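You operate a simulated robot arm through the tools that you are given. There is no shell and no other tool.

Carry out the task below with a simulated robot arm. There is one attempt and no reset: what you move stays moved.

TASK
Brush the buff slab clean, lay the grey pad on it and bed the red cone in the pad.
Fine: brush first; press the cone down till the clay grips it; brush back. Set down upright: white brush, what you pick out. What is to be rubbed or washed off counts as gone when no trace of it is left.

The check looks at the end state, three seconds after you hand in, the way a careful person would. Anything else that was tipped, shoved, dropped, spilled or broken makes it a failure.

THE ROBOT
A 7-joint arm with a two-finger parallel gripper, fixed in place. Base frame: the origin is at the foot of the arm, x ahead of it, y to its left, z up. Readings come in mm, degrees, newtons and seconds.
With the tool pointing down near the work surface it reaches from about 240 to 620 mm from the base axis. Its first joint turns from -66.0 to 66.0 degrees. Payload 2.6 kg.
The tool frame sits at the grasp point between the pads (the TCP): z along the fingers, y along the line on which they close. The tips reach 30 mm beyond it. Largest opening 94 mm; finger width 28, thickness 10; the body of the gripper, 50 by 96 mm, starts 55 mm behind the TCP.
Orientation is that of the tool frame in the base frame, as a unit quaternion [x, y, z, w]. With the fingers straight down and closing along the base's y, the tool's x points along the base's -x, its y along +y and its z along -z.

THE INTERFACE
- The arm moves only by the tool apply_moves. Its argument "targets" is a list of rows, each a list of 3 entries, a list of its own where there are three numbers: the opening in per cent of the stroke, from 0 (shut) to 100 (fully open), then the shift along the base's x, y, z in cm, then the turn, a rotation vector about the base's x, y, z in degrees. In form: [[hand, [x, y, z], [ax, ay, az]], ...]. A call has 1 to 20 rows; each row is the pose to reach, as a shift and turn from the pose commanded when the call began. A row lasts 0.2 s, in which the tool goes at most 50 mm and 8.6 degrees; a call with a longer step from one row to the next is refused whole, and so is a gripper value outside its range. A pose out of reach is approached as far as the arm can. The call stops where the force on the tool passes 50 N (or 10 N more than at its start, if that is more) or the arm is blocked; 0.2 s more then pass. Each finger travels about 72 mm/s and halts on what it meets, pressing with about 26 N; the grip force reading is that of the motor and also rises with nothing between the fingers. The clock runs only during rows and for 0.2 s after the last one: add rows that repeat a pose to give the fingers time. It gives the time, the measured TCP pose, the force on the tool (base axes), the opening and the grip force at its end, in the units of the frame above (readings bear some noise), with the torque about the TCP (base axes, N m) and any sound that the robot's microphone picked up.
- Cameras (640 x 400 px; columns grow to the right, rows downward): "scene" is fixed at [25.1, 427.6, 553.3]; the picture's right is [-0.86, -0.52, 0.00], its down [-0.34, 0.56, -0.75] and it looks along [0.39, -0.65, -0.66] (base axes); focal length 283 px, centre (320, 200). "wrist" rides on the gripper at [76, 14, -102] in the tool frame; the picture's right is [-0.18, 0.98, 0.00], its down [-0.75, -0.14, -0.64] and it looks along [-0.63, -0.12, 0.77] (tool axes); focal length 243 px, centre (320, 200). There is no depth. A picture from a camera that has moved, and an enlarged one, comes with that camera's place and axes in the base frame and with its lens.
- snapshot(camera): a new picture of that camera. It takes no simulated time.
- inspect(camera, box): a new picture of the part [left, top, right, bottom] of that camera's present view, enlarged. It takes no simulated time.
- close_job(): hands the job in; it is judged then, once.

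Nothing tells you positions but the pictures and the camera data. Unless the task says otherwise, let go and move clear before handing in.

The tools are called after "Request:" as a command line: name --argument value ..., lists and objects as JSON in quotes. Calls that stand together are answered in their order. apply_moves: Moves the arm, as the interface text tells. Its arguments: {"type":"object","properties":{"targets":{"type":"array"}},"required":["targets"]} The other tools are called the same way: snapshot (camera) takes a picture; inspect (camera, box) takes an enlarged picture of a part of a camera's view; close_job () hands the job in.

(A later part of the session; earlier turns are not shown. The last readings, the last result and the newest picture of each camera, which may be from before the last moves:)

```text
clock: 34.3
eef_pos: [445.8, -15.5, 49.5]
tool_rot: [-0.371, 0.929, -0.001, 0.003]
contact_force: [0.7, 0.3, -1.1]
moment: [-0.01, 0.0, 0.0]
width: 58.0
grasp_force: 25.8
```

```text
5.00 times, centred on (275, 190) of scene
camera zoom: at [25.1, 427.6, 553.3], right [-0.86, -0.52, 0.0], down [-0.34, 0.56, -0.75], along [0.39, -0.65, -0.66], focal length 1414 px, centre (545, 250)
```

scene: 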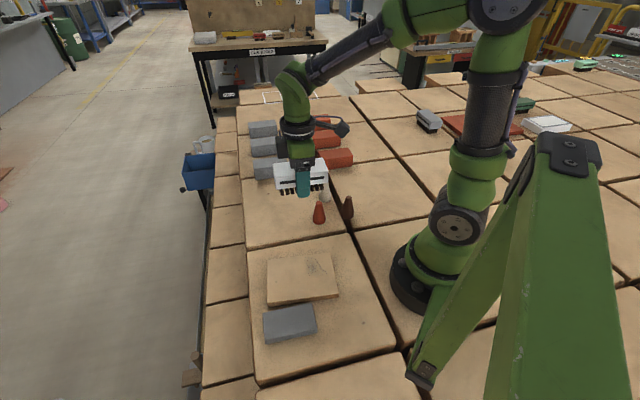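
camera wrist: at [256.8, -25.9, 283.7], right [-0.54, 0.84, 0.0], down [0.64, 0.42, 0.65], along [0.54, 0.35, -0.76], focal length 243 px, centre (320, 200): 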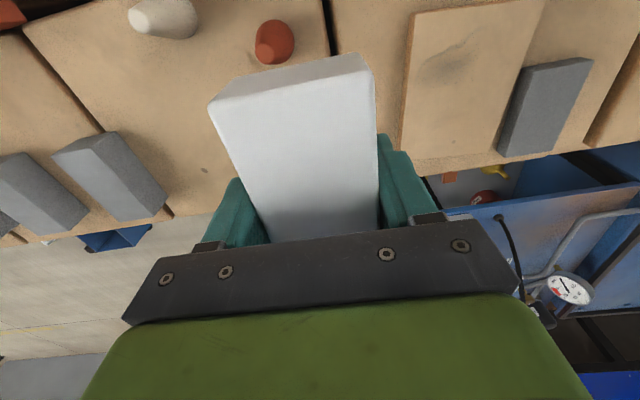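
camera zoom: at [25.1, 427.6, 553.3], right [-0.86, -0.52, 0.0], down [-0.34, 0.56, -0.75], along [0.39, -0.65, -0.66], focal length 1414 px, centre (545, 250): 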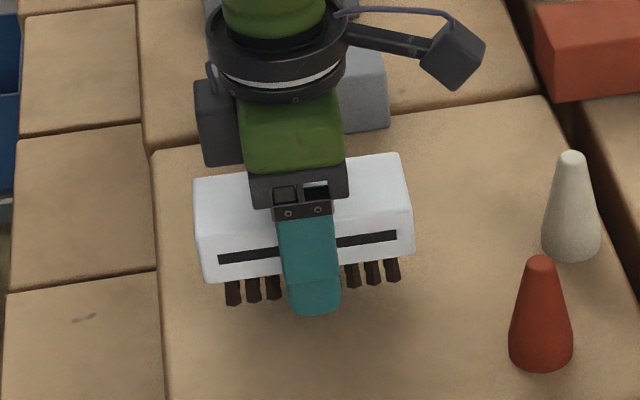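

Request:
apply_moves --targets '[[0, [0, 0, -0.7], [0, 0, 0]], [0, [0, 0, -1.2], [0, 0, 0]], [0, [0, 0, -1.5], [0, 0, 0]], [0, [0, 0, -1.5], [0, 0, 0]]]'

Request:
apply_moves --targets '[[0, [0, 0, -0.1], [0, 0, 0]], [0, [0, 0, -0.15], [0, 0, 0]], [0, [0, 0, -0.15], [0, 0, 0]]]'

Request:
inspect --camera "scene" --box '[235, 150, 315, 230]'

```text
clock: 35.3
eef_pos: [445.3, -12.3, 32.8]
tool_rot: [-0.371, 0.929, 0.0, 0.004]
contact_force: [-0.6, 0.1, -1.3]
moment: [0.04, 0.0, 0.0]
width: 58.2
grasp_force: 26.4
```

```text
clock: 36.1
eef_pos: [446.2, -13.3, 30.7]
tool_rot: [-0.371, 0.929, -0.001, 0.003]
contact_force: [0.5, 0.8, -1.2]
moment: [0.01, -0.01, -0.01]
width: 58.4
grasp_force: 26.2
```

```text
5.00 times, centred on (275, 190) of scene
camera zoom: at [25.1, 427.6, 553.3], right [-0.86, -0.52, 0.0], down [-0.34, 0.56, -0.75], along [0.39, -0.65, -0.66], focal length 1414 px, centre (545, 250)
```

zoom: 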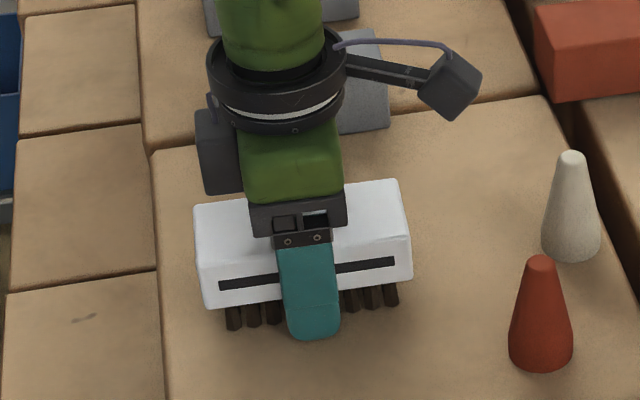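

Request:
apply_moves --targets '[[0, [0, 0, -0.05], [0, 0, 0]], [0, [0, 0, -0.1], [0, 0, 0]]]'

```text
clock: 36.7
eef_pos: [445.4, -13.9, 31.1]
tool_rot: [-0.37, 0.929, -0.001, 0.004]
contact_force: [0.1, 0.4, -1.1]
moment: [-0.02, 0.0, 0.02]
width: 57.9
grasp_force: 25.8
```

Request:
apply_moves --targets '[[0, [0, 0, -0.05], [0, 0, 0]], [0, [0, 0, -0.1], [0, 0, 0]]]'

```text
clock: 37.3
eef_pos: [446.3, -14.3, 29.5]
tool_rot: [-0.371, 0.929, 0.0, 0.003]
contact_force: [-0.6, 0.5, -1.5]
moment: [0.0, 0.03, 0.01]
width: 58.1
grasp_force: 26.5
```

Request:
inspect --camera "scene" --box '[250, 180, 300, 225]'

Request:
snapshot --camera "wrist"

```text
8.89 times, centred on (275, 202) of scene
camera zoom: at [25.1, 427.6, 553.3], right [-0.86, -0.52, 0.0], down [-0.34, 0.56, -0.75], along [0.39, -0.65, -0.66], focal length 2514 px, centre (720, 178)
```

zoom: 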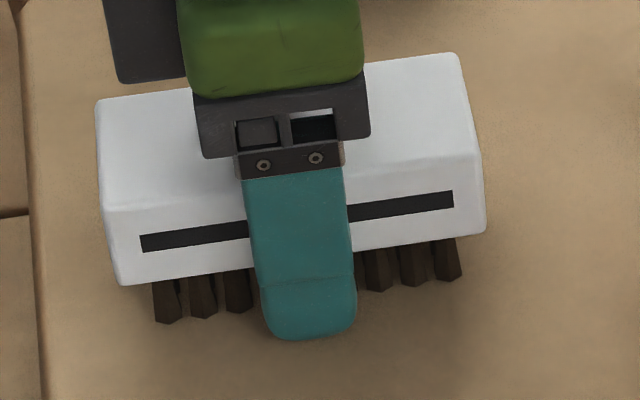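

```text
taken
camera wrist: at [381.2, -55.8, 131.7], right [-0.54, 0.84, 0.0], down [0.64, 0.42, 0.65], along [0.54, 0.35, -0.76], focal length 243 px, centre (320, 200)
```

wrist: 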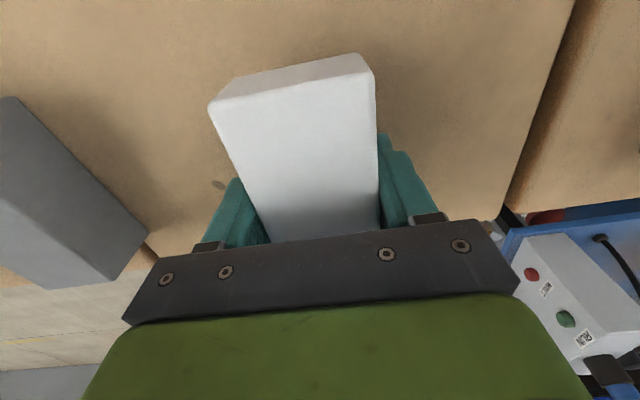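

Request:
apply_moves --targets '[[0, [0, 0, -0.05], [0, 0, 0]], [0, [0, 0, -0.1], [0, 0, 0]]]'

```text
clock: 37.9
eef_pos: [445.4, -13.3, 29.2]
tool_rot: [-0.37, 0.929, -0.001, 0.003]
contact_force: [-10.0, -1.8, 22.3]
moment: [0.33, 1.03, 0.33]
width: 57.9
grasp_force: 26.2
```

The brush is on the table. I'll ease off half a millimetre, open, rise about 17 mm and regrip higher on the body.

Request:
apply_moves --targets '[[0, [0, 0, 0.05], [0, 0, 0]], [0, [0, 0, 0.05], [0, 0, 0]], [75, [0, 0, 0.05], [0, 0, 0]], [90, [0, 0, 0.05], [0, 0, 0]], [90, [0, 0, 0.05], [0, 0, 0]]]'

Request:
snapshot --camera "wrist"

Request:
inspect --camera "scene" --box '[235, 150, 315, 230]'

```text
clock: 39.1
eef_pos: [445.4, -13.9, 30.3]
tool_rot: [-0.37, 0.929, -0.001, 0.003]
contact_force: [7.3, -7.0, 11.2]
moment: [0.1, 0.22, 0.16]
width: 78.7
grasp_force: 0.1
```

```text
taken
camera wrist: at [381.1, -56.6, 131.7], right [-0.54, 0.84, 0.0], down [0.64, 0.42, 0.65], along [0.55, 0.35, -0.76], focal length 243 px, centre (320, 200)
```

wrist: 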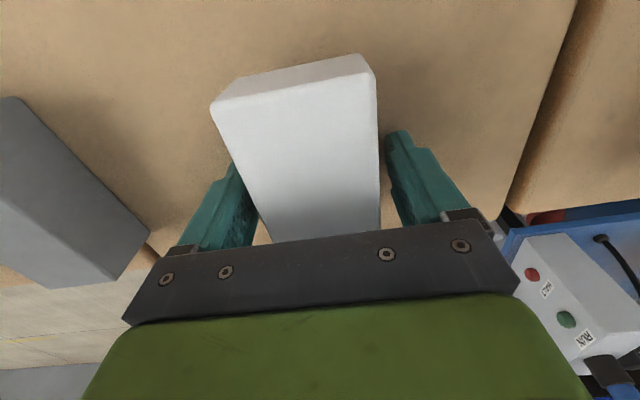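

```text
5.00 times, centred on (275, 190) of scene
camera zoom: at [25.1, 427.6, 553.3], right [-0.86, -0.52, 0.0], down [-0.34, 0.56, -0.75], along [0.39, -0.65, -0.66], focal length 1414 px, centre (545, 250)
```

zoom: 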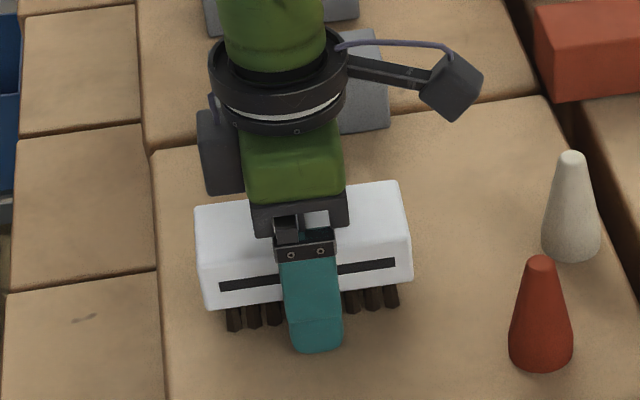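

The brush stands upright by itself. I'll rise to a higher grip, take out the slight tool tilt, and close again.

Request:
apply_moves --targets '[[90, [0, 0, 0.4], [0, 0, 0]], [90, [0, 0, 1.0], [-0.15, 0.37, 0]], [90, [0.05, -0.05, 1.8], [-0.15, 0.37, 0]], [90, [0.05, -0.05, 1.8], [-0.15, 0.37, 0]]]'

Request:
snapshot --camera "wrist"

Request:
inspect --camera "scene" --box '[235, 150, 315, 230]'

```text
clock: 40.1
eef_pos: [443.6, -13.1, 47.3]
tool_rot: [-0.37, 0.929, 0.0, -0.002]
contact_force: [-0.9, 0.5, 0.9]
moment: [-0.01, -0.01, -0.01]
width: 84.8
grasp_force: 0.1
```

```text
taken
camera wrist: at [380.5, -57.2, 149.1], right [-0.54, 0.84, 0.0], down [0.64, 0.42, 0.64], along [0.54, 0.35, -0.77], focal length 243 px, centre (320, 200)
```

wrist: 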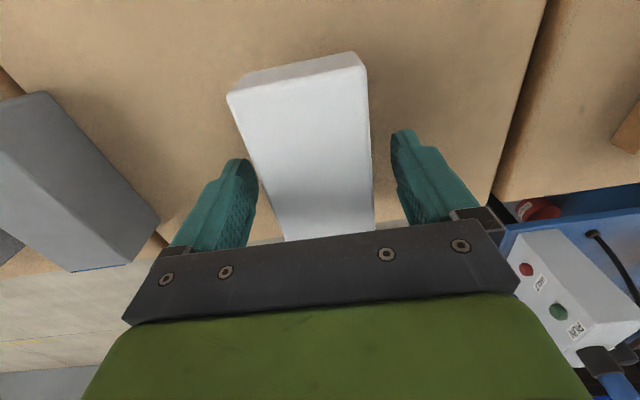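

```text
5.00 times, centred on (275, 190) of scene
camera zoom: at [25.1, 427.6, 553.3], right [-0.86, -0.52, 0.0], down [-0.34, 0.56, -0.75], along [0.39, -0.65, -0.66], focal length 1414 px, centre (545, 250)
```

zoom: 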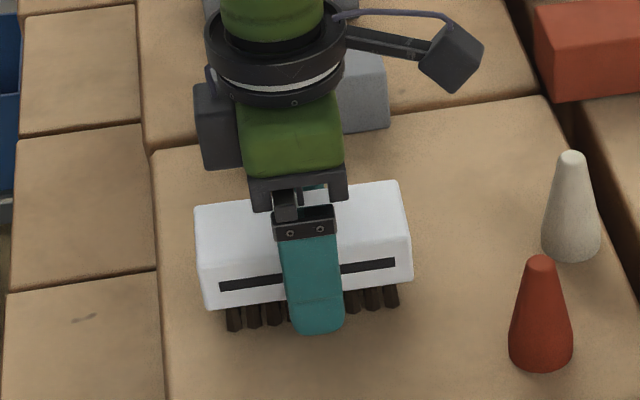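

The brush is centred between the fingers. Closing.

Request:
apply_moves --targets '[[40, [0, 0, 0], [0, 0, 0]], [0, [0, 0, 0], [0, 0, 0]], [0, [0, 0, 0], [0, 0, 0]], [0, [0, 0, 0], [0, 0, 0]], [0, [0, 0, 2.0], [0, 0, 0]], [0, [0, 0, 6.0], [0, 0, 0]], [0, [0, 0, 10.0], [0, 0, 0]], [0, [0, 0, 10.0], [0, 0, 0]]]'

Request:
snapshot --camera "wrist"

Request:
inspect --camera "scene" --box '[230, 225, 390, 325]'

```text
clock: 41.9
eef_pos: [445.6, -15.6, 147.1]
tool_rot: [-0.371, 0.929, -0.001, 0.0]
contact_force: [-0.1, 0.1, -1.2]
moment: [-0.01, -0.02, 0.0]
width: 58.1
grasp_force: 26.1
```

```text
taken
camera wrist: at [382.1, -58.4, 250.3], right [-0.54, 0.84, 0.0], down [0.64, 0.42, 0.64], along [0.54, 0.35, -0.77], focal length 243 px, centre (320, 200)
```

wrist: 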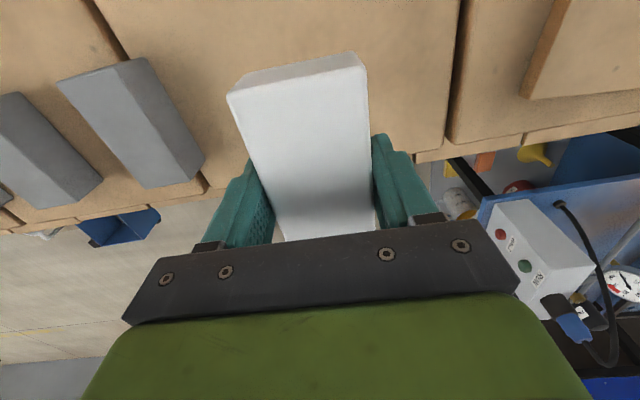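

```text
4.00 times, centred on (310, 275) of scene
camera zoom: at [25.1, 427.6, 553.3], right [-0.86, -0.52, 0.0], down [-0.34, 0.56, -0.75], along [0.39, -0.65, -0.66], focal length 1132 px, centre (360, -100)
```

zoom: 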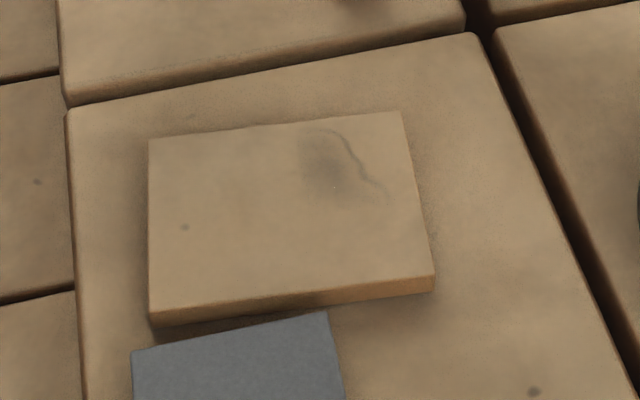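

I regripped the brush 17 mm higher and it's level, so the fingertips stay clear of the slab. The slab is now centred near (245, 142) at about 39 degrees. It was originally at (271, 114) and 44 degrees. I'll move over the remaining patch with the brush turned to match.

Request:
apply_moves --targets '[[0, [-3.3, 2.0, 0], [0, 0, -0.8]], [0, [-6.6, 4.0, 0], [0, 0, -1.6]], [0, [-9.9, 6.1, -1.0], [0, 0, -2.4]], [0, [-13.2, 8.1, -2.0], [0, 0, -3.2]], [0, [-16.5, 10.1, -3.0], [0, 0, -4.0]], [0, [-19.7, 12.15, -4.5], [0, 0, -4.6]], [0, [-19.7, 12.15, -6.5], [0, 0, -4.6]], [0, [-19.7, 12.15, -7.4], [0, 0, -4.6]], [0, [-19.7, 12.15, -7.4], [0, 0, -4.6]]]'

Request:
inspect --camera "scene" --box '[230, 210, 390, 310]'

```text
clock: 43.9
eef_pos: [249.4, 107.3, 74.0]
tool_rot: [-0.333, 0.943, -0.001, -0.001]
contact_force: [-0.4, -0.1, -1.2]
moment: [-0.01, 0.02, 0.01]
width: 57.9
grasp_force: 25.8
```

```text
4.00 times, centred on (310, 260) of scene
camera zoom: at [25.1, 427.6, 553.3], right [-0.86, -0.52, 0.0], down [-0.34, 0.56, -0.75], along [0.39, -0.65, -0.66], focal length 1132 px, centre (360, -40)
```

zoom: 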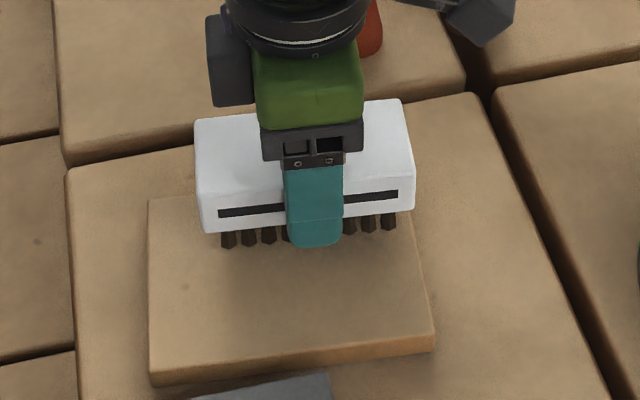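

Request:
apply_moves --targets '[[0, [0, 0, -0.4], [0, 0, 0]], [0, [0, 0, -0.7], [0, 0, 0]], [0, [0, 0, -0.7], [0, 0, 0]]]'

Request:
apply_moves --targets '[[0, [0, 0, -0.05], [0, 0, 0]], [0, [0, 0, -0.1], [0, 0, 0]]]'

```text
clock: 44.7
eef_pos: [250.0, 108.9, 67.5]
tool_rot: [-0.332, 0.943, -0.001, -0.001]
contact_force: [-0.4, -0.8, -0.8]
moment: [0.01, -0.03, 0.0]
width: 58.0
grasp_force: 26.0
```

```text
clock: 45.3
eef_pos: [249.7, 107.0, 65.1]
tool_rot: [-0.333, 0.943, 0.0, -0.001]
contact_force: [0.2, -0.8, -1.5]
moment: [-0.01, -0.01, -0.03]
width: 58.3
grasp_force: 25.9
```

Request:
apply_moves --targets '[[0, [0, 0, -0.05], [0, 0, 0]], [0, [0, 0, -0.1], [0, 0, 0]]]'

```text
clock: 45.9
eef_pos: [251.1, 107.8, 63.5]
tool_rot: [-0.332, 0.943, -0.001, 0.0]
contact_force: [-8.1, -0.9, 20.3]
moment: [0.05, 0.01, 0.0]
width: 57.9
grasp_force: 25.6
```

Contact is at 20 N and the fingertips are well clear. I'll stroke across the patch and back.

Request:
apply_moves --targets '[[0, [-0.5, 0.62, 0], [0, 0, 0]], [0, [-1.0, 1.25, 0], [0, 0, 0]], [0, [-1.5, 1.87, 0], [0, 0, 0]], [0, [-2.0, 2.5, 0], [0, 0, 0]], [0, [-2.5, 3.1, 0], [0, 0, 0]], [0, [-2.5, 3.1, 0], [0, 0, 0]]]'

Request:
inspect --camera "scene" --box '[230, 210, 390, 310]'

```text
clock: 47.3
eef_pos: [224.3, 138.7, 63.9]
tool_rot: [-0.335, 0.942, 0.0, -0.001]
contact_force: [-0.3, -0.2, 1.3]
moment: [0.07, -0.09, 0.05]
width: 58.1
grasp_force: 26.3
```

```text
4.00 times, centred on (310, 260) of scene
camera zoom: at [25.1, 427.6, 553.3], right [-0.86, -0.52, 0.0], down [-0.34, 0.56, -0.75], along [0.39, -0.65, -0.66], focal length 1132 px, centre (360, -40)
```

zoom: 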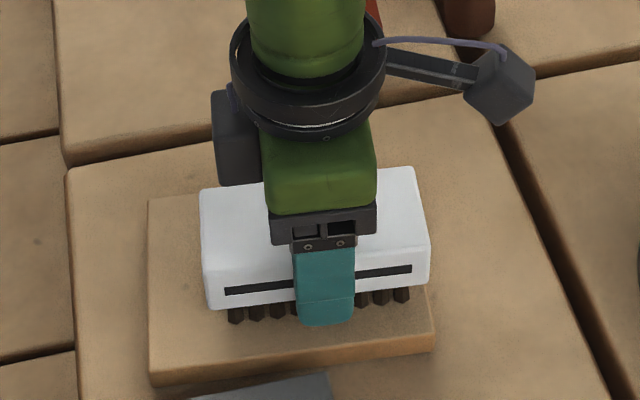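

The slab held still. I'll lower slightly and stroke back.

Request:
apply_moves --targets '[[0, [0, 0, -0.06], [0, 0, 0]], [0, [0.5, -0.62, -0.06], [0, 0, 0]], [0, [1.0, -1.25, -0.06], [0, 0, 0]], [0, [1.5, -1.87, -0.06], [0, 0, 0]], [0, [2.0, -2.5, -0.06], [0, 0, 0]], [0, [2.5, -3.1, -0.06], [0, 0, 0]], [0, [2.6, -3.25, -0.06], [0, 0, 0]]]'

Request:
apply_moves --targets '[[0, [0, 0, -0.04], [0, 0, 0]], [0, [-0.5, 0.62, -0.04], [0, 0, 0]], [0, [-1.0, 1.25, -0.04], [0, 0, 0]], [0, [-1.5, 1.87, -0.04], [0, 0, 0]], [0, [-2.0, 2.5, -0.04], [0, 0, 0]], [0, [-2.5, 3.1, -0.04], [0, 0, 0]], [0, [-2.6, 3.25, -0.04], [0, 0, 0]]]'

Request:
inspect --camera "scene" --box '[230, 210, 390, 310]'

```text
clock: 48.9
eef_pos: [250.5, 106.8, 64.9]
tool_rot: [-0.332, 0.943, -0.001, 0.001]
contact_force: [0.5, 3.3, 7.4]
moment: [0.14, -0.17, 0.07]
width: 57.9
grasp_force: 25.5
```

```text
clock: 50.5
eef_pos: [223.8, 139.6, 62.5]
tool_rot: [-0.333, 0.943, 0.0, 0.0]
contact_force: [5.7, -2.8, 14.0]
moment: [0.12, -0.26, -0.09]
width: 58.1
grasp_force: 26.0
```

```text
4.00 times, centred on (310, 260) of scene
camera zoom: at [25.1, 427.6, 553.3], right [-0.86, -0.52, 0.0], down [-0.34, 0.56, -0.75], along [0.39, -0.65, -0.66], focal length 1132 px, centre (360, -40)
```

zoom: 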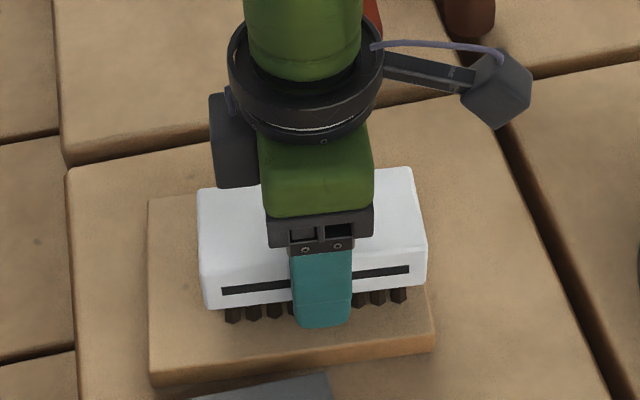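

Contact held at 7 to 14 N through those strokes. I'll do two more, then lift and look.

Request:
apply_moves --targets '[[0, [0.5, -0.62, 0], [0, 0, 0]], [0, [1.0, -1.25, 0], [0, 0, 0]], [0, [1.5, -1.87, 0], [0, 0, 0]], [0, [2.0, -2.5, 0], [0, 0, 0]], [0, [2.5, -3.1, 0], [0, 0, 0]], [0, [2.7, -3.35, -0.02], [0, 0, 0]], [0, [2.5, -3.1, -0.02], [0, 0, 0]], [0, [2.0, -2.5, -0.02], [0, 0, 0]], [0, [1.5, -1.87, -0.02], [0, 0, 0]], [0, [1.0, -1.25, -0.02], [0, 0, 0]], [0, [0.5, -0.62, -0.02], [0, 0, 0]], [0, [0.0, 0.0, -0.02], [0, 0, 0]], [0, [0.5, -0.62, -0.03], [0, 0, 0]], [0, [1.0, -1.25, -0.03], [0, 0, 0]], [0, [1.5, -1.87, -0.03], [0, 0, 0]], [0, [2.0, -2.5, -0.03], [0, 0, 0]], [0, [2.5, -3.1, -0.03], [0, 0, 0]]]'

Request:
apply_moves --targets '[[0, [0, 0, 1.5], [0, 0, 0]], [0, [0, 0, 5.0], [0, 0, 0]], [0, [1.5, -2.0, 8.5], [0, 0, 0]], [0, [4.0, -5.0, 11.0], [0, 0, 0]], [0, [6.5, -8.5, 12.0], [0, 0, 0]], [0, [6.5, -8.5, 12.0], [0, 0, 0]]]'

Request:
inspect --camera "scene" --box '[255, 240, 345, 310]'

Request:
inspect --camera "wrist" --box '[370, 0, 640, 200]'

```text
clock: 54.1
eef_pos: [249.3, 108.4, 62.5]
tool_rot: [-0.333, 0.943, 0.001, 0.0]
contact_force: [-5.2, 5.1, 17.7]
moment: [-0.03, 0.26, -0.1]
width: 58.0
grasp_force: 25.8
```

```text
clock: 55.5
eef_pos: [313.1, 19.9, 181.8]
tool_rot: [-0.333, 0.943, 0.0, 0.0]
contact_force: [-0.2, -0.1, -1.4]
moment: [0.0, 0.0, -0.01]
width: 58.1
grasp_force: 26.0
```

```text
5.71 times, centred on (300, 275) of scene
camera zoom: at [25.1, 427.6, 553.3], right [-0.86, -0.52, 0.0], down [-0.34, 0.56, -0.75], along [0.39, -0.65, -0.66], focal length 1616 px, centre (434, -229)
```

zoom: 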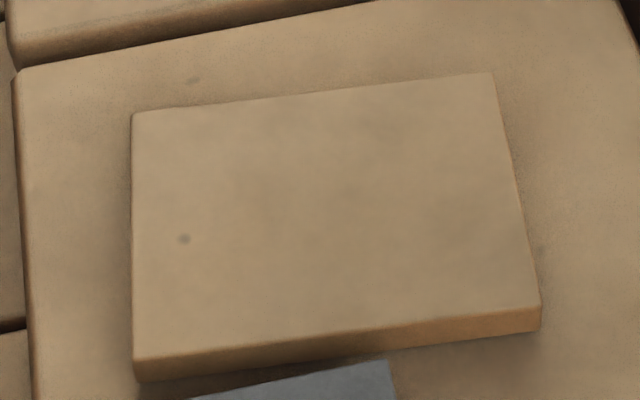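

```text
2.00 times, centred on (505, 100) of wrist
camera zoom: at [246.7, -17.0, 283.0], right [-0.47, 0.88, 0.0], down [0.68, 0.36, 0.64], along [0.56, 0.3, -0.77], focal length 485 px, centre (-50, 400)
```

zoom: 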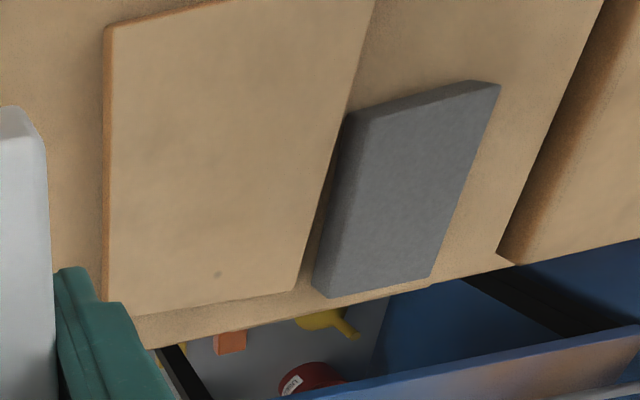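

The patch is gone. Only a tiny speck remains at the far end, and it looks like the specks in the tile texture, but I'll brush right over it to be sure.

Request:
apply_moves --targets '[[0, [-1.0, 3.3, -1.0], [0, 0, 0]], [0, [-2.0, 6.7, -2.5], [0, 0, 0]], [0, [-3.0, 10.1, -4.5], [0, 0, 0]], [0, [-3.94, 13.45, -7.5], [0, 0, 0]], [0, [-3.94, 13.45, -10.5], [0, 0, 0]], [0, [-3.94, 13.45, -11.4], [0, 0, 0]], [0, [-3.94, 13.45, -11.7], [0, 0, 0]], [0, [-3.94, 13.45, -11.7], [0, 0, 0]]]'

Request:
inspect --camera "scene" --box '[230, 210, 390, 310]'

```text
clock: 57.3
eef_pos: [275.1, 156.8, 66.7]
tool_rot: [-0.332, 0.943, -0.001, 0.0]
contact_force: [0.7, -0.4, -1.0]
moment: [0.02, -0.01, 0.01]
width: 58.0
grasp_force: 25.9
```

```text
4.00 times, centred on (310, 260) of scene
camera zoom: at [25.1, 427.6, 553.3], right [-0.86, -0.52, 0.0], down [-0.34, 0.56, -0.75], along [0.39, -0.65, -0.66], focal length 1132 px, centre (360, -40)
```

zoom: 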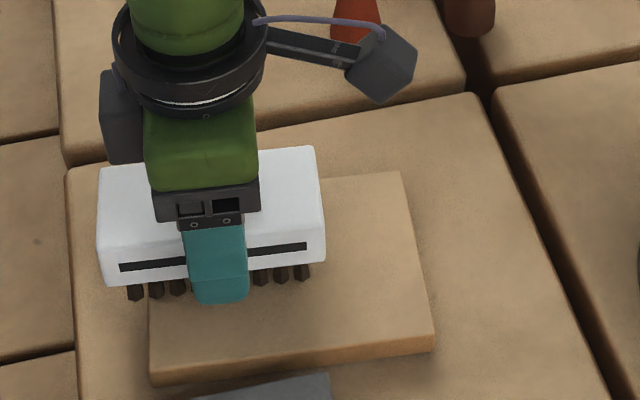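

Request:
apply_moves --targets '[[0, [0, 0, -0.2], [0, 0, 0]], [0, [0, 0, -0.3], [0, 0, 0]], [0, [0, 0, -0.3], [0, 0, 0]]]'

Request:
apply_moves --targets '[[0, [0, 0, -0.05], [0, 0, 0]], [0, [0, 0, -0.08], [0, 0, 0]]]'

```text
clock: 58.1
eef_pos: [274.1, 157.6, 62.9]
tool_rot: [-0.333, 0.943, 0.0, 0.001]
contact_force: [0.5, 0.3, -1.7]
moment: [-0.02, 0.0, -0.02]
width: 58.2
grasp_force: 25.9
```

```text
clock: 58.7
eef_pos: [274.6, 157.7, 61.9]
tool_rot: [-0.334, 0.943, -0.002, 0.0]
contact_force: [-1.9, -2.0, 2.6]
moment: [0.05, -0.09, 0.02]
width: 58.2
grasp_force: 26.0
```

Request:
apply_moves --targets '[[0, [0, 0, -0.05], [0, 0, 0]], [0, [-0.5, 0.62, -0.05], [0, 0, 0]], [0, [-1.0, 1.25, -0.05], [0, 0, 0]], [0, [-1.5, 1.87, -0.05], [0, 0, 0]], [0, [-2.0, 2.5, -0.05], [0, 0, 0]], [0, [-2.0, 2.5, -0.05], [0, 0, 0]]]'

Request:
apply_moves --targets '[[0, [0, 0, -0.04], [0, 0, 0]], [0, [0.5, -0.62, -0.04], [0, 0, 0]], [0, [1.0, -1.25, -0.04], [0, 0, 0]], [0, [1.5, -1.87, -0.04], [0, 0, 0]], [0, [2.0, -2.5, -0.04], [0, 0, 0]], [0, [2.0, -2.5, -0.04], [0, 0, 0]]]'

Request:
inspect --camera "scene" --box '[230, 210, 390, 310]'

```text
clock: 60.1
eef_pos: [256.2, 184.3, 63.4]
tool_rot: [-0.333, 0.943, 0.0, 0.0]
contact_force: [2.9, -0.6, 7.8]
moment: [0.2, -0.44, -0.13]
width: 57.7
grasp_force: 25.8
```

```text
clock: 61.5
eef_pos: [276.6, 159.1, 59.9]
tool_rot: [-0.333, 0.943, -0.001, -0.001]
contact_force: [-1.7, 0.8, 3.8]
moment: [0.09, -0.12, 0.05]
width: 57.9
grasp_force: 26.1
```

```text
4.00 times, centred on (310, 260) of scene
camera zoom: at [25.1, 427.6, 553.3], right [-0.86, -0.52, 0.0], down [-0.34, 0.56, -0.75], along [0.39, -0.65, -0.66], focal length 1132 px, centre (360, -40)
```

zoom: 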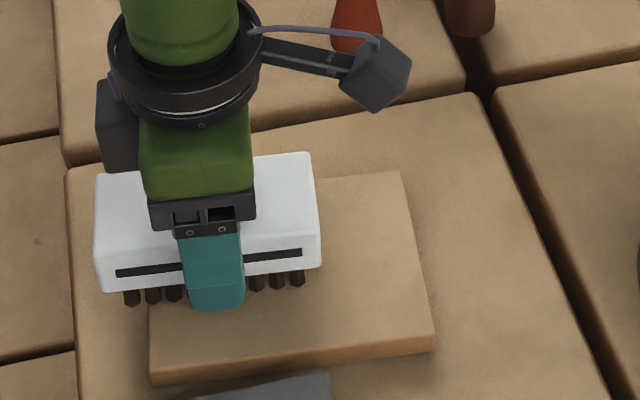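

Request:
apply_moves --targets '[[0, [0, 0, -0.04], [0, 0, 0]], [0, [-0.5, 0.62, -0.04], [0, 0, 0]], [0, [-1.0, 1.25, -0.04], [0, 0, 0]], [0, [-1.5, 1.87, -0.04], [0, 0, 0]], [0, [-2.0, 2.5, -0.04], [0, 0, 0]], [0, [-2.0, 2.5, -0.06], [0, 0, 0]], [0, [-1.5, 1.87, -0.06], [0, 0, 0]], [0, [-1.0, 1.25, -0.06], [0, 0, 0]], [0, [-0.5, 0.62, -0.06], [0, 0, 0]], [0, [0, 0, -0.06], [0, 0, 0]]]'

Request:
apply_moves --targets '[[0, [0, 0, 1.5], [0, 0, 0]], [0, [0, 0, 5.0], [0, 0, 0]], [0, [1.5, -2.0, 8.5], [0, 0, 0]], [0, [2.5, -6.0, 11.0], [0, 0, 0]], [0, [3.5, -10.0, 12.0], [0, 0, 0]], [0, [4.5, -14.0, 12.0], [0, 0, 0]], [0, [4.5, -14.0, 12.0], [0, 0, 0]]]'

Request:
inspect --camera "scene" --box '[255, 240, 345, 310]'

Request:
inspect --camera "wrist" --box '[370, 0, 640, 200]'

```text
clock: 63.7
eef_pos: [274.3, 158.8, 59.9]
tool_rot: [-0.333, 0.943, 0.0, 0.0]
contact_force: [-5.7, 6.8, 22.0]
moment: [0.05, 0.03, -0.01]
width: 58.1
grasp_force: 26.1
```

```text
clock: 65.3
eef_pos: [322.0, 22.0, 178.4]
tool_rot: [-0.334, 0.943, 0.0, -0.001]
contact_force: [0.2, -0.8, -1.1]
moment: [0.0, -0.02, -0.04]
width: 58.0
grasp_force: 25.7
```

```text
5.71 times, centred on (300, 275) of scene
camera zoom: at [25.1, 427.6, 553.3], right [-0.86, -0.52, 0.0], down [-0.34, 0.56, -0.75], along [0.39, -0.65, -0.66], focal length 1616 px, centre (434, -229)
```

zoom: 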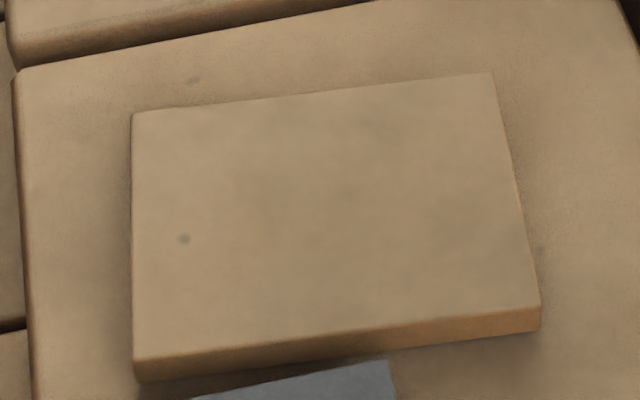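

```text
2.00 times, centred on (505, 100) of wrist
camera zoom: at [254.9, -17.0, 280.7], right [-0.47, 0.88, 0.0], down [0.68, 0.36, 0.64], along [0.56, 0.3, -0.77], focal length 485 px, centre (-50, 400)
```

zoom: 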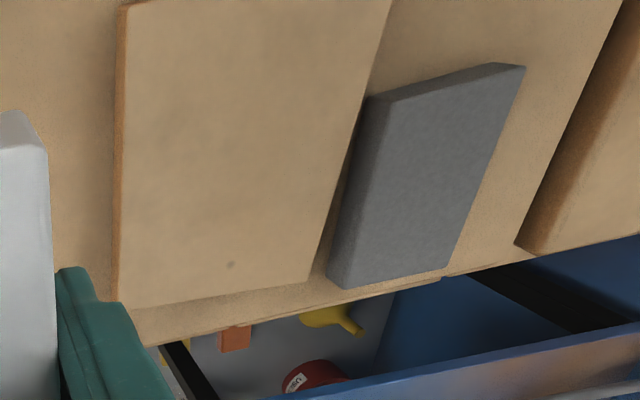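

The speck is unchanged after several firm passes, so it's part of the stone texture like those on the tiles. The stain itself is gone. Next I'll return the brush to its original spot.

Request:
apply_moves --targets '[[0, [4.0, -1.2, 0], [0, 0, 1.5]], [0, [8.4, -2.4, -1.0], [0, 0, 3.0]], [0, [12.4, -3.55, -3.0], [0, 0, 4.6]], [0, [12.4, -3.55, -7.0], [0, 0, 4.6]], [0, [12.4, -3.55, -10.5], [0, 0, 4.6]], [0, [12.4, -3.55, -11.8], [0, 0, 4.6]], [0, [12.4, -3.55, -12.6], [0, 0, 4.6]], [0, [12.4, -3.55, -12.6], [0, 0, 4.6]]]'

Request:
inspect --camera "scene" --box '[235, 150, 315, 230]'

```text
clock: 67.1
eef_pos: [443.7, -19.6, 55.6]
tool_rot: [-0.371, 0.929, 0.0, -0.001]
contact_force: [-0.3, -0.2, -0.9]
moment: [0.02, -0.02, 0.0]
width: 58.2
grasp_force: 25.8
```

```text
5.00 times, centred on (275, 190) of scene
camera zoom: at [25.1, 427.6, 553.3], right [-0.86, -0.52, 0.0], down [-0.34, 0.56, -0.75], along [0.39, -0.65, -0.66], focal length 1414 px, centre (545, 250)
```

zoom: 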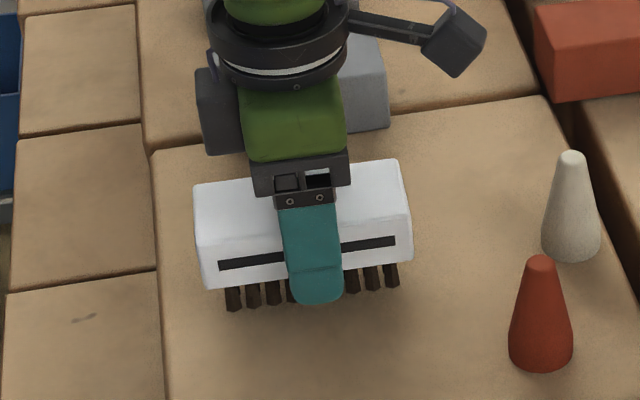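

Request:
apply_moves --targets '[[0, [0, 0, -0.5], [0, 0, 0]], [0, [0, 0, -0.9], [0, 0, 0]], [0, [0, 0, -0.9], [0, 0, 0]]]'

Request:
apply_moves --targets '[[0, [0, 0, -0.1], [0, 0, 0]], [0, [0, 0, -0.1], [0, 0, 0]]]'

Request:
inspect --camera "scene" --box '[235, 150, 315, 230]'

Request:
snapshot --camera "wrist"

```text
clock: 67.9
eef_pos: [443.5, -18.7, 45.1]
tool_rot: [-0.371, 0.929, -0.001, -0.002]
contact_force: [-0.1, -0.5, -1.3]
moment: [-0.01, 0.0, 0.01]
width: 57.9
grasp_force: 26.1
```

```text
clock: 68.5
eef_pos: [443.6, -18.6, 43.2]
tool_rot: [-0.37, 0.929, 0.0, -0.001]
contact_force: [0.0, 0.5, -1.4]
moment: [0.01, 0.02, 0.03]
width: 57.9
grasp_force: 25.7
```

```text
5.00 times, centred on (275, 190) of scene
camera zoom: at [25.1, 427.6, 553.3], right [-0.86, -0.52, 0.0], down [-0.34, 0.56, -0.75], along [0.39, -0.65, -0.66], focal length 1414 px, centre (545, 250)
```

zoom: 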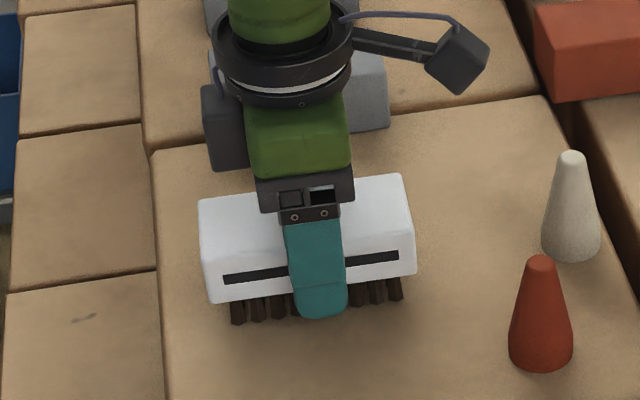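

```text
taken
camera wrist: at [379.9, -61.4, 145.9], right [-0.54, 0.84, 0.0], down [0.64, 0.42, 0.64], along [0.54, 0.35, -0.77], focal length 243 px, centre (320, 200)
```

wrist: 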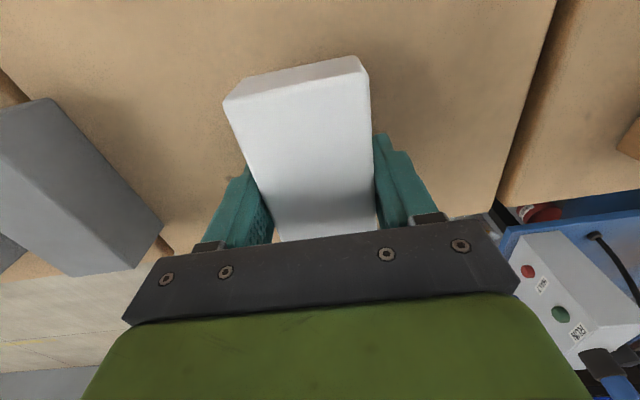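

The brush is about 5 mm off its original place along its length. I'll correct that, then lower to contact.

Request:
apply_moves --targets '[[0, [0.15, 0.22, 0.1], [0, 0, 0]], [0, [0.31, 0.46, 0.1], [0, 0, 0]], [0, [0.31, 0.46, -0.05], [0, 0, 0]], [0, [0.31, 0.46, -0.05], [0, 0, 0]]]'

Request:
apply_moves --targets '[[0, [0, 0, -0.05], [0, 0, 0]], [0, [0, 0, -0.08], [0, 0, 0]]]'

```text
clock: 69.5
eef_pos: [445.9, -14.0, 43.7]
tool_rot: [-0.371, 0.929, 0.0, 0.0]
contact_force: [-0.1, 0.3, -1.6]
moment: [-0.02, -0.02, -0.01]
width: 58.3
grasp_force: 26.1
```

```text
clock: 70.1
eef_pos: [447.2, -14.5, 42.8]
tool_rot: [-0.37, 0.929, 0.0, -0.002]
contact_force: [0.2, 0.4, -1.1]
moment: [0.03, -0.02, 0.02]
width: 57.8
grasp_force: 25.5
```

Request:
apply_moves --targets '[[0, [0, 0, -0.05], [0, 0, 0]], [0, [0, 0, -0.1], [0, 0, 0]]]'

Request:
inspect --camera "scene" --box '[235, 150, 315, 230]'

```text
clock: 70.7
eef_pos: [447.4, -13.4, 42.1]
tool_rot: [-0.371, 0.929, 0.0, -0.001]
contact_force: [-1.2, -0.1, 1.6]
moment: [0.1, -0.07, 0.01]
width: 58.1
grasp_force: 25.7
```

```text
5.00 times, centred on (275, 190) of scene
camera zoom: at [25.1, 427.6, 553.3], right [-0.86, -0.52, 0.0], down [-0.34, 0.56, -0.75], along [0.39, -0.65, -0.66], focal length 1414 px, centre (545, 250)
```

zoom: 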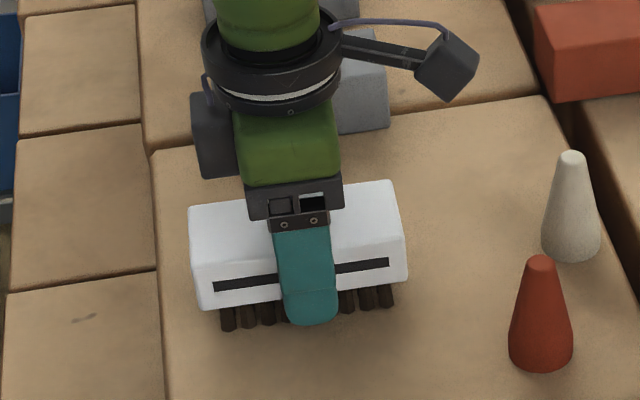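

The brush is touching down within about 2 mm of where it started. I'll release it and rise.

Request:
apply_moves --targets '[[70, [0, 0, 0], [0, 0, 0]], [90, [0, 0, 0], [0, 0, 0]], [100, [0, 0, 0], [0, 0, 0]], [100, [0, 0, 2.0], [0, 0, 0]], [100, [0, 0, 5.0], [0, 0, 0]], [100, [0, 0, 9.0], [0, 0, 0]], [100, [0, 0, 13.0], [0, 0, 0]], [100, [0, 0, 13.0], [0, 0, 0]]]'

Request:
inspect --camera "scene" --box '[230, 130, 390, 230]'

Request:
snapshot --camera "wrist"

```text
clock: 72.5
eef_pos: [448.4, -14.5, 172.3]
tool_rot: [-0.371, 0.929, -0.001, 0.0]
contact_force: [0.5, -0.4, 0.4]
moment: [0.01, 0.01, -0.01]
width: 94.0
grasp_force: 0.1
```

```text
4.00 times, centred on (310, 180) of scene
camera zoom: at [25.1, 427.6, 553.3], right [-0.86, -0.52, 0.0], down [-0.34, 0.56, -0.75], along [0.39, -0.65, -0.66], focal length 1132 px, centre (360, 280)
```

zoom: 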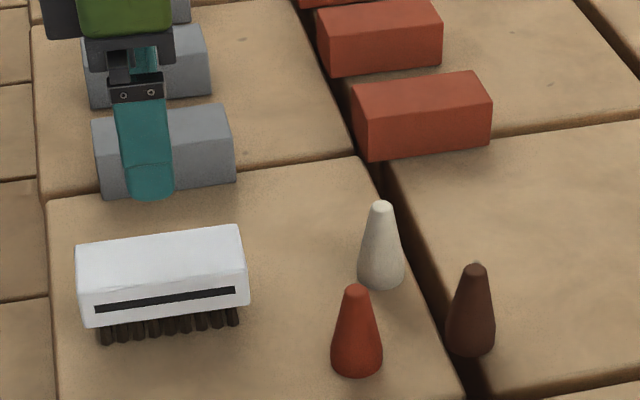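

```text
taken
camera wrist: at [384.7, -57.1, 274.9], right [-0.54, 0.84, 0.0], down [0.64, 0.42, 0.64], along [0.54, 0.35, -0.77], focal length 243 px, centre (320, 200)
```

wrist: 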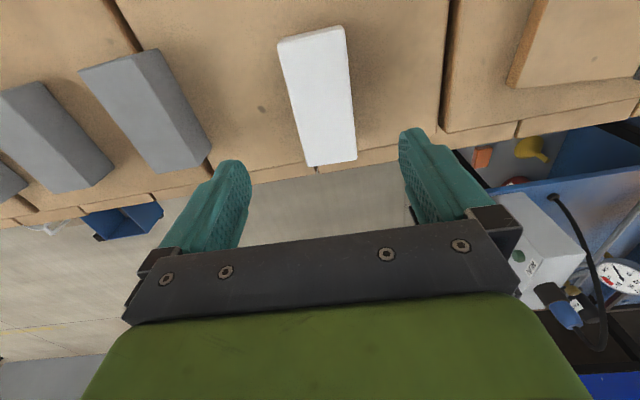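

The brush is back home and upright. Next I'll put the slab back. I'll close the fingers and hover near its pad-side edge at the end nearest the base, where the pad doesn't block access.

Request:
apply_moves --targets '[[60, [-3.4, 2.3, 0], [0, 0, 0]], [20, [-6.8, 4.6, 0], [0, 0, 0]], [0, [-10.2, 6.9, -1.0], [0, 0, 0]], [0, [-13.6, 9.2, -2.0], [0, 0, 0]], [0, [-17.0, 11.5, -3.0], [0, 0, 0]], [0, [-20.4, 13.8, -4.0], [0, 0, 0]], [0, [-23.8, 16.1, -5.0], [0, 0, 0]], [0, [-27.2, 18.5, -6.0], [0, 0, 0]], [0, [-27.2, 18.5, -6.0], [0, 0, 0]], [0, [-27.2, 18.5, -6.0], [0, 0, 0]]]'

Request:
snapshot --camera "wrist"

Request:
inspect --camera "scene" --box '[230, 225, 390, 325]'

```text
clock: 74.7
eef_pos: [174.3, 166.9, 111.4]
tool_rot: [-0.37, 0.929, -0.001, -0.001]
contact_force: [0.0, 0.5, -0.2]
moment: [0.0, -0.01, 0.02]
width: 0.0
grasp_force: 25.9
```

```text
taken
camera wrist: at [110.0, 124.5, 212.2], right [-0.54, 0.84, 0.0], down [0.64, 0.42, 0.64], along [0.54, 0.35, -0.77], focal length 243 px, centre (320, 200)
```

wrist: 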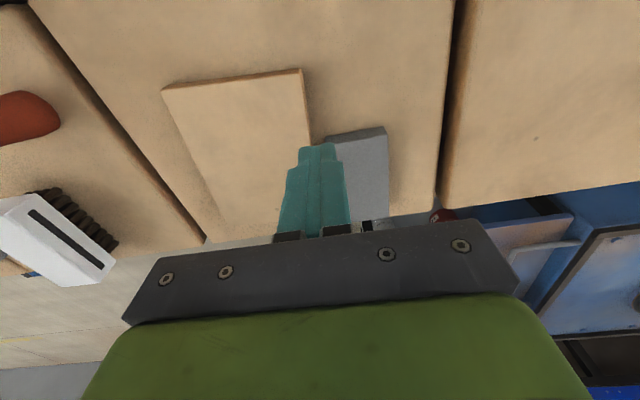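

```text
4.00 times, centred on (310, 275) of scene
camera zoom: at [25.1, 427.6, 553.3], right [-0.86, -0.52, 0.0], down [-0.34, 0.56, -0.75], along [0.39, -0.65, -0.66], focal length 1132 px, centre (360, -100)
```

zoom: 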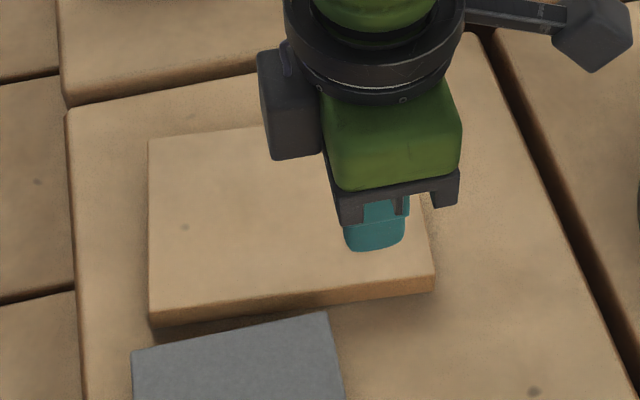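

Request:
inspect --camera "wrist" --box '[150, 50, 410, 250]'

```text
2.00 times, centred on (280, 150) of wrist
camera zoom: at [110.0, 124.5, 212.2], right [-0.54, 0.84, 0.0], down [0.64, 0.42, 0.64], along [0.54, 0.35, -0.77], focal length 485 px, centre (400, 300)
```

zoom: 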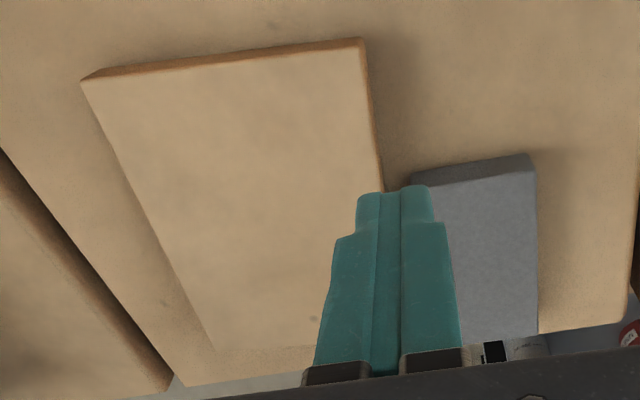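

The closed fingers are lined up just behind the slab's edge, with the pad's end about 9 mm clear. I'll back off 3 mm, descend, and look before pushing.

Request:
apply_moves --targets '[[0, [-0.2, 0.22, -1.5], [0, 0, 0]], [0, [-0.2, 0.22, -4.0], [0, 0, 0]], [0, [-0.2, 0.22, -6.0], [0, 0, 0]], [0, [-0.2, 0.22, -7.3], [0, 0, 0]], [0, [-0.2, 0.22, -7.3], [0, 0, 0]]]'

Request:
inspect --camera "wrist" --box '[150, 50, 410, 250]'

Request:
inspect --camera "scene" --box '[230, 225, 390, 325]'

```text
clock: 75.9
eef_pos: [173.9, 173.4, 38.5]
tool_rot: [-0.371, 0.929, 0.0, 0.0]
contact_force: [-0.2, -0.4, 1.0]
moment: [0.03, -0.02, -0.02]
width: 0.0
grasp_force: 26.2
```

```text
2.00 times, centred on (280, 150) of wrist
camera zoom: at [110.0, 130.9, 140.4], right [-0.54, 0.84, 0.0], down [0.64, 0.42, 0.64], along [0.54, 0.35, -0.77], focal length 485 px, centre (400, 300)
```

zoom: 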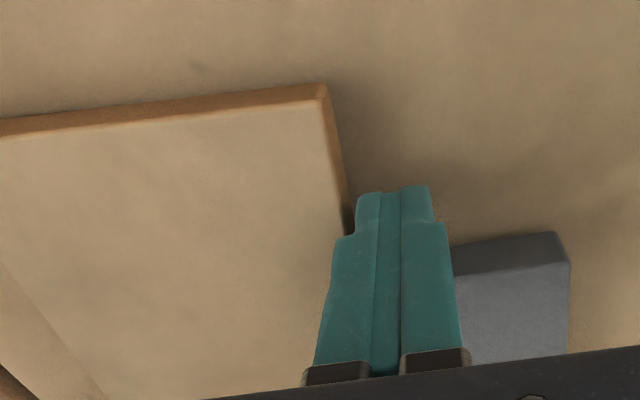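

```text
4.00 times, centred on (310, 275) of scene
camera zoom: at [25.1, 427.6, 553.3], right [-0.86, -0.52, 0.0], down [-0.34, 0.56, -0.75], along [0.39, -0.65, -0.66], focal length 1132 px, centre (360, -100)
```

zoom: 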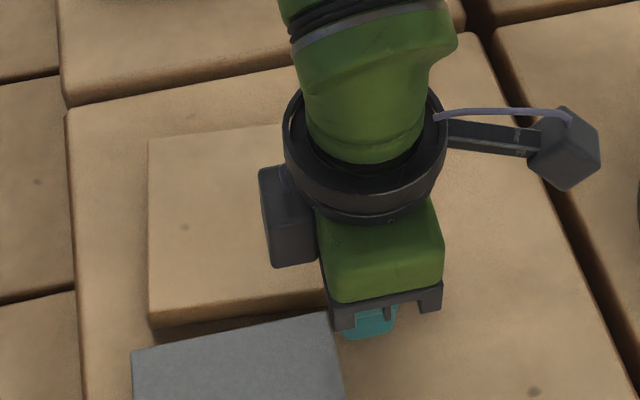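

The fingertips are at about z = 8, in the free space beside the slab. I'll push gently toward the slab's original place.

Request:
apply_moves --targets '[[0, [0.28, -0.29, 0], [0, 0, 0]], [0, [0.55, -0.58, 0], [0, 0, 0]], [0, [0.76, -0.8, 0], [0, 0, 0]], [0, [0.96, -1.0, 0], [0, 0, 0]], [0, [0.96, -1.0, 0], [0, 0, 0]]]'

Request:
inspect --camera "wrist" --box '[150, 50, 410, 250]'

Request:
inspect --camera "scene" --box '[230, 225, 390, 325]'

```text
clock: 77.1
eef_pos: [182.5, 164.2, 38.6]
tool_rot: [-0.371, 0.929, -0.002, 0.0]
contact_force: [-1.0, 1.1, -0.5]
moment: [0.05, 0.04, -0.03]
width: 0.0
grasp_force: 26.6
```

```text
2.00 times, centred on (280, 150) of wrist
camera zoom: at [119.3, 121.1, 141.6], right [-0.54, 0.84, 0.0], down [0.64, 0.42, 0.64], along [0.54, 0.35, -0.77], focal length 485 px, centre (400, 300)
```

zoom: 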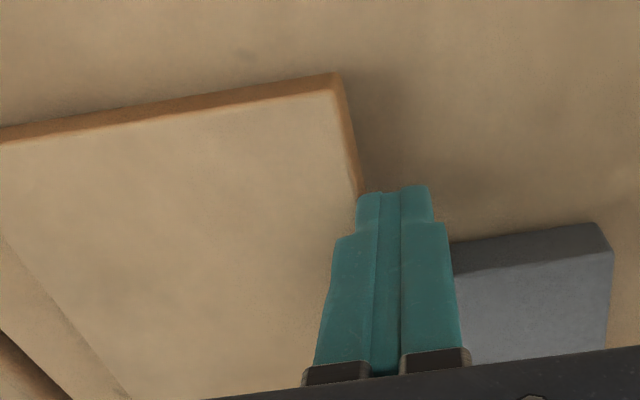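

```text
4.00 times, centred on (310, 275) of scene
camera zoom: at [25.1, 427.6, 553.3], right [-0.86, -0.52, 0.0], down [-0.34, 0.56, -0.75], along [0.39, -0.65, -0.66], focal length 1132 px, centre (360, -100)
```

zoom: 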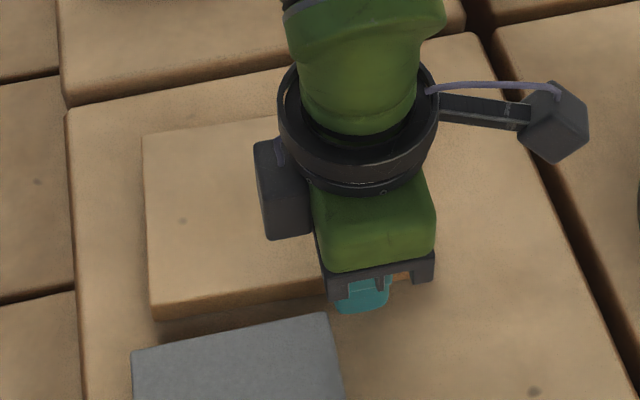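

The slab is moving and turning back as planned. I'll push a bit further.

Request:
apply_moves --targets '[[0, [0.28, -0.29, 0], [0, 0, 0]], [0, [0.55, -0.58, 0], [0, 0, 0]], [0, [0.55, -0.58, 0], [0, 0, 0]]]'

Request:
inspect --camera "wrist" --box '[150, 50, 410, 250]'

Request:
inspect --camera "scene" --box '[230, 225, 390, 325]'

```text
clock: 77.9
eef_pos: [190.1, 157.8, 39.2]
tool_rot: [-0.37, 0.929, 0.0, -0.001]
contact_force: [-1.6, 0.5, 1.1]
moment: [0.03, 0.01, 0.01]
width: 0.0
grasp_force: 26.8
```

```text
2.00 times, centred on (280, 150) of wrist
camera zoom: at [125.7, 115.7, 140.4], right [-0.54, 0.84, 0.0], down [0.64, 0.42, 0.64], along [0.54, 0.35, -0.77], focal length 485 px, centre (400, 300)
```

zoom: 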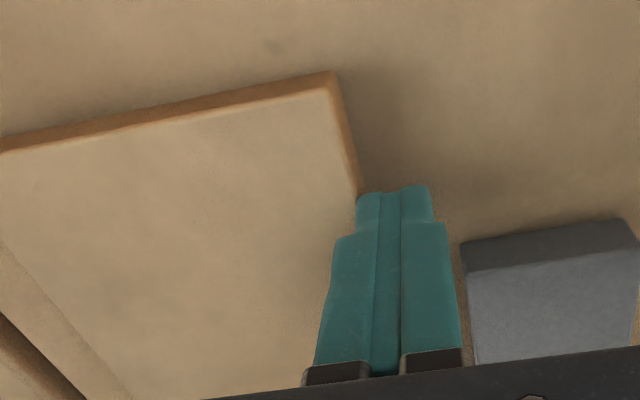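

```text
4.00 times, centred on (310, 275) of scene
camera zoom: at [25.1, 427.6, 553.3], right [-0.86, -0.52, 0.0], down [-0.34, 0.56, -0.75], along [0.39, -0.65, -0.66], focal length 1132 px, centre (360, -100)
```

zoom: 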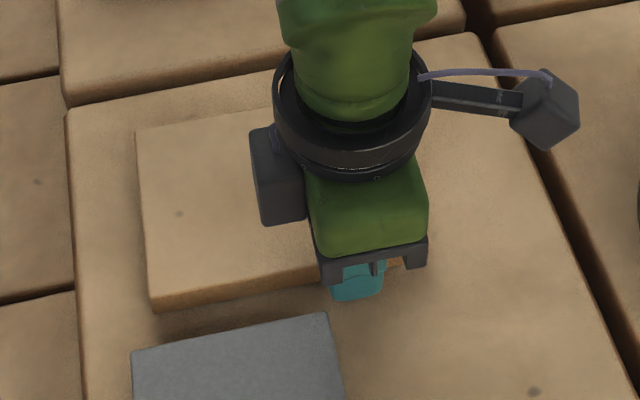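

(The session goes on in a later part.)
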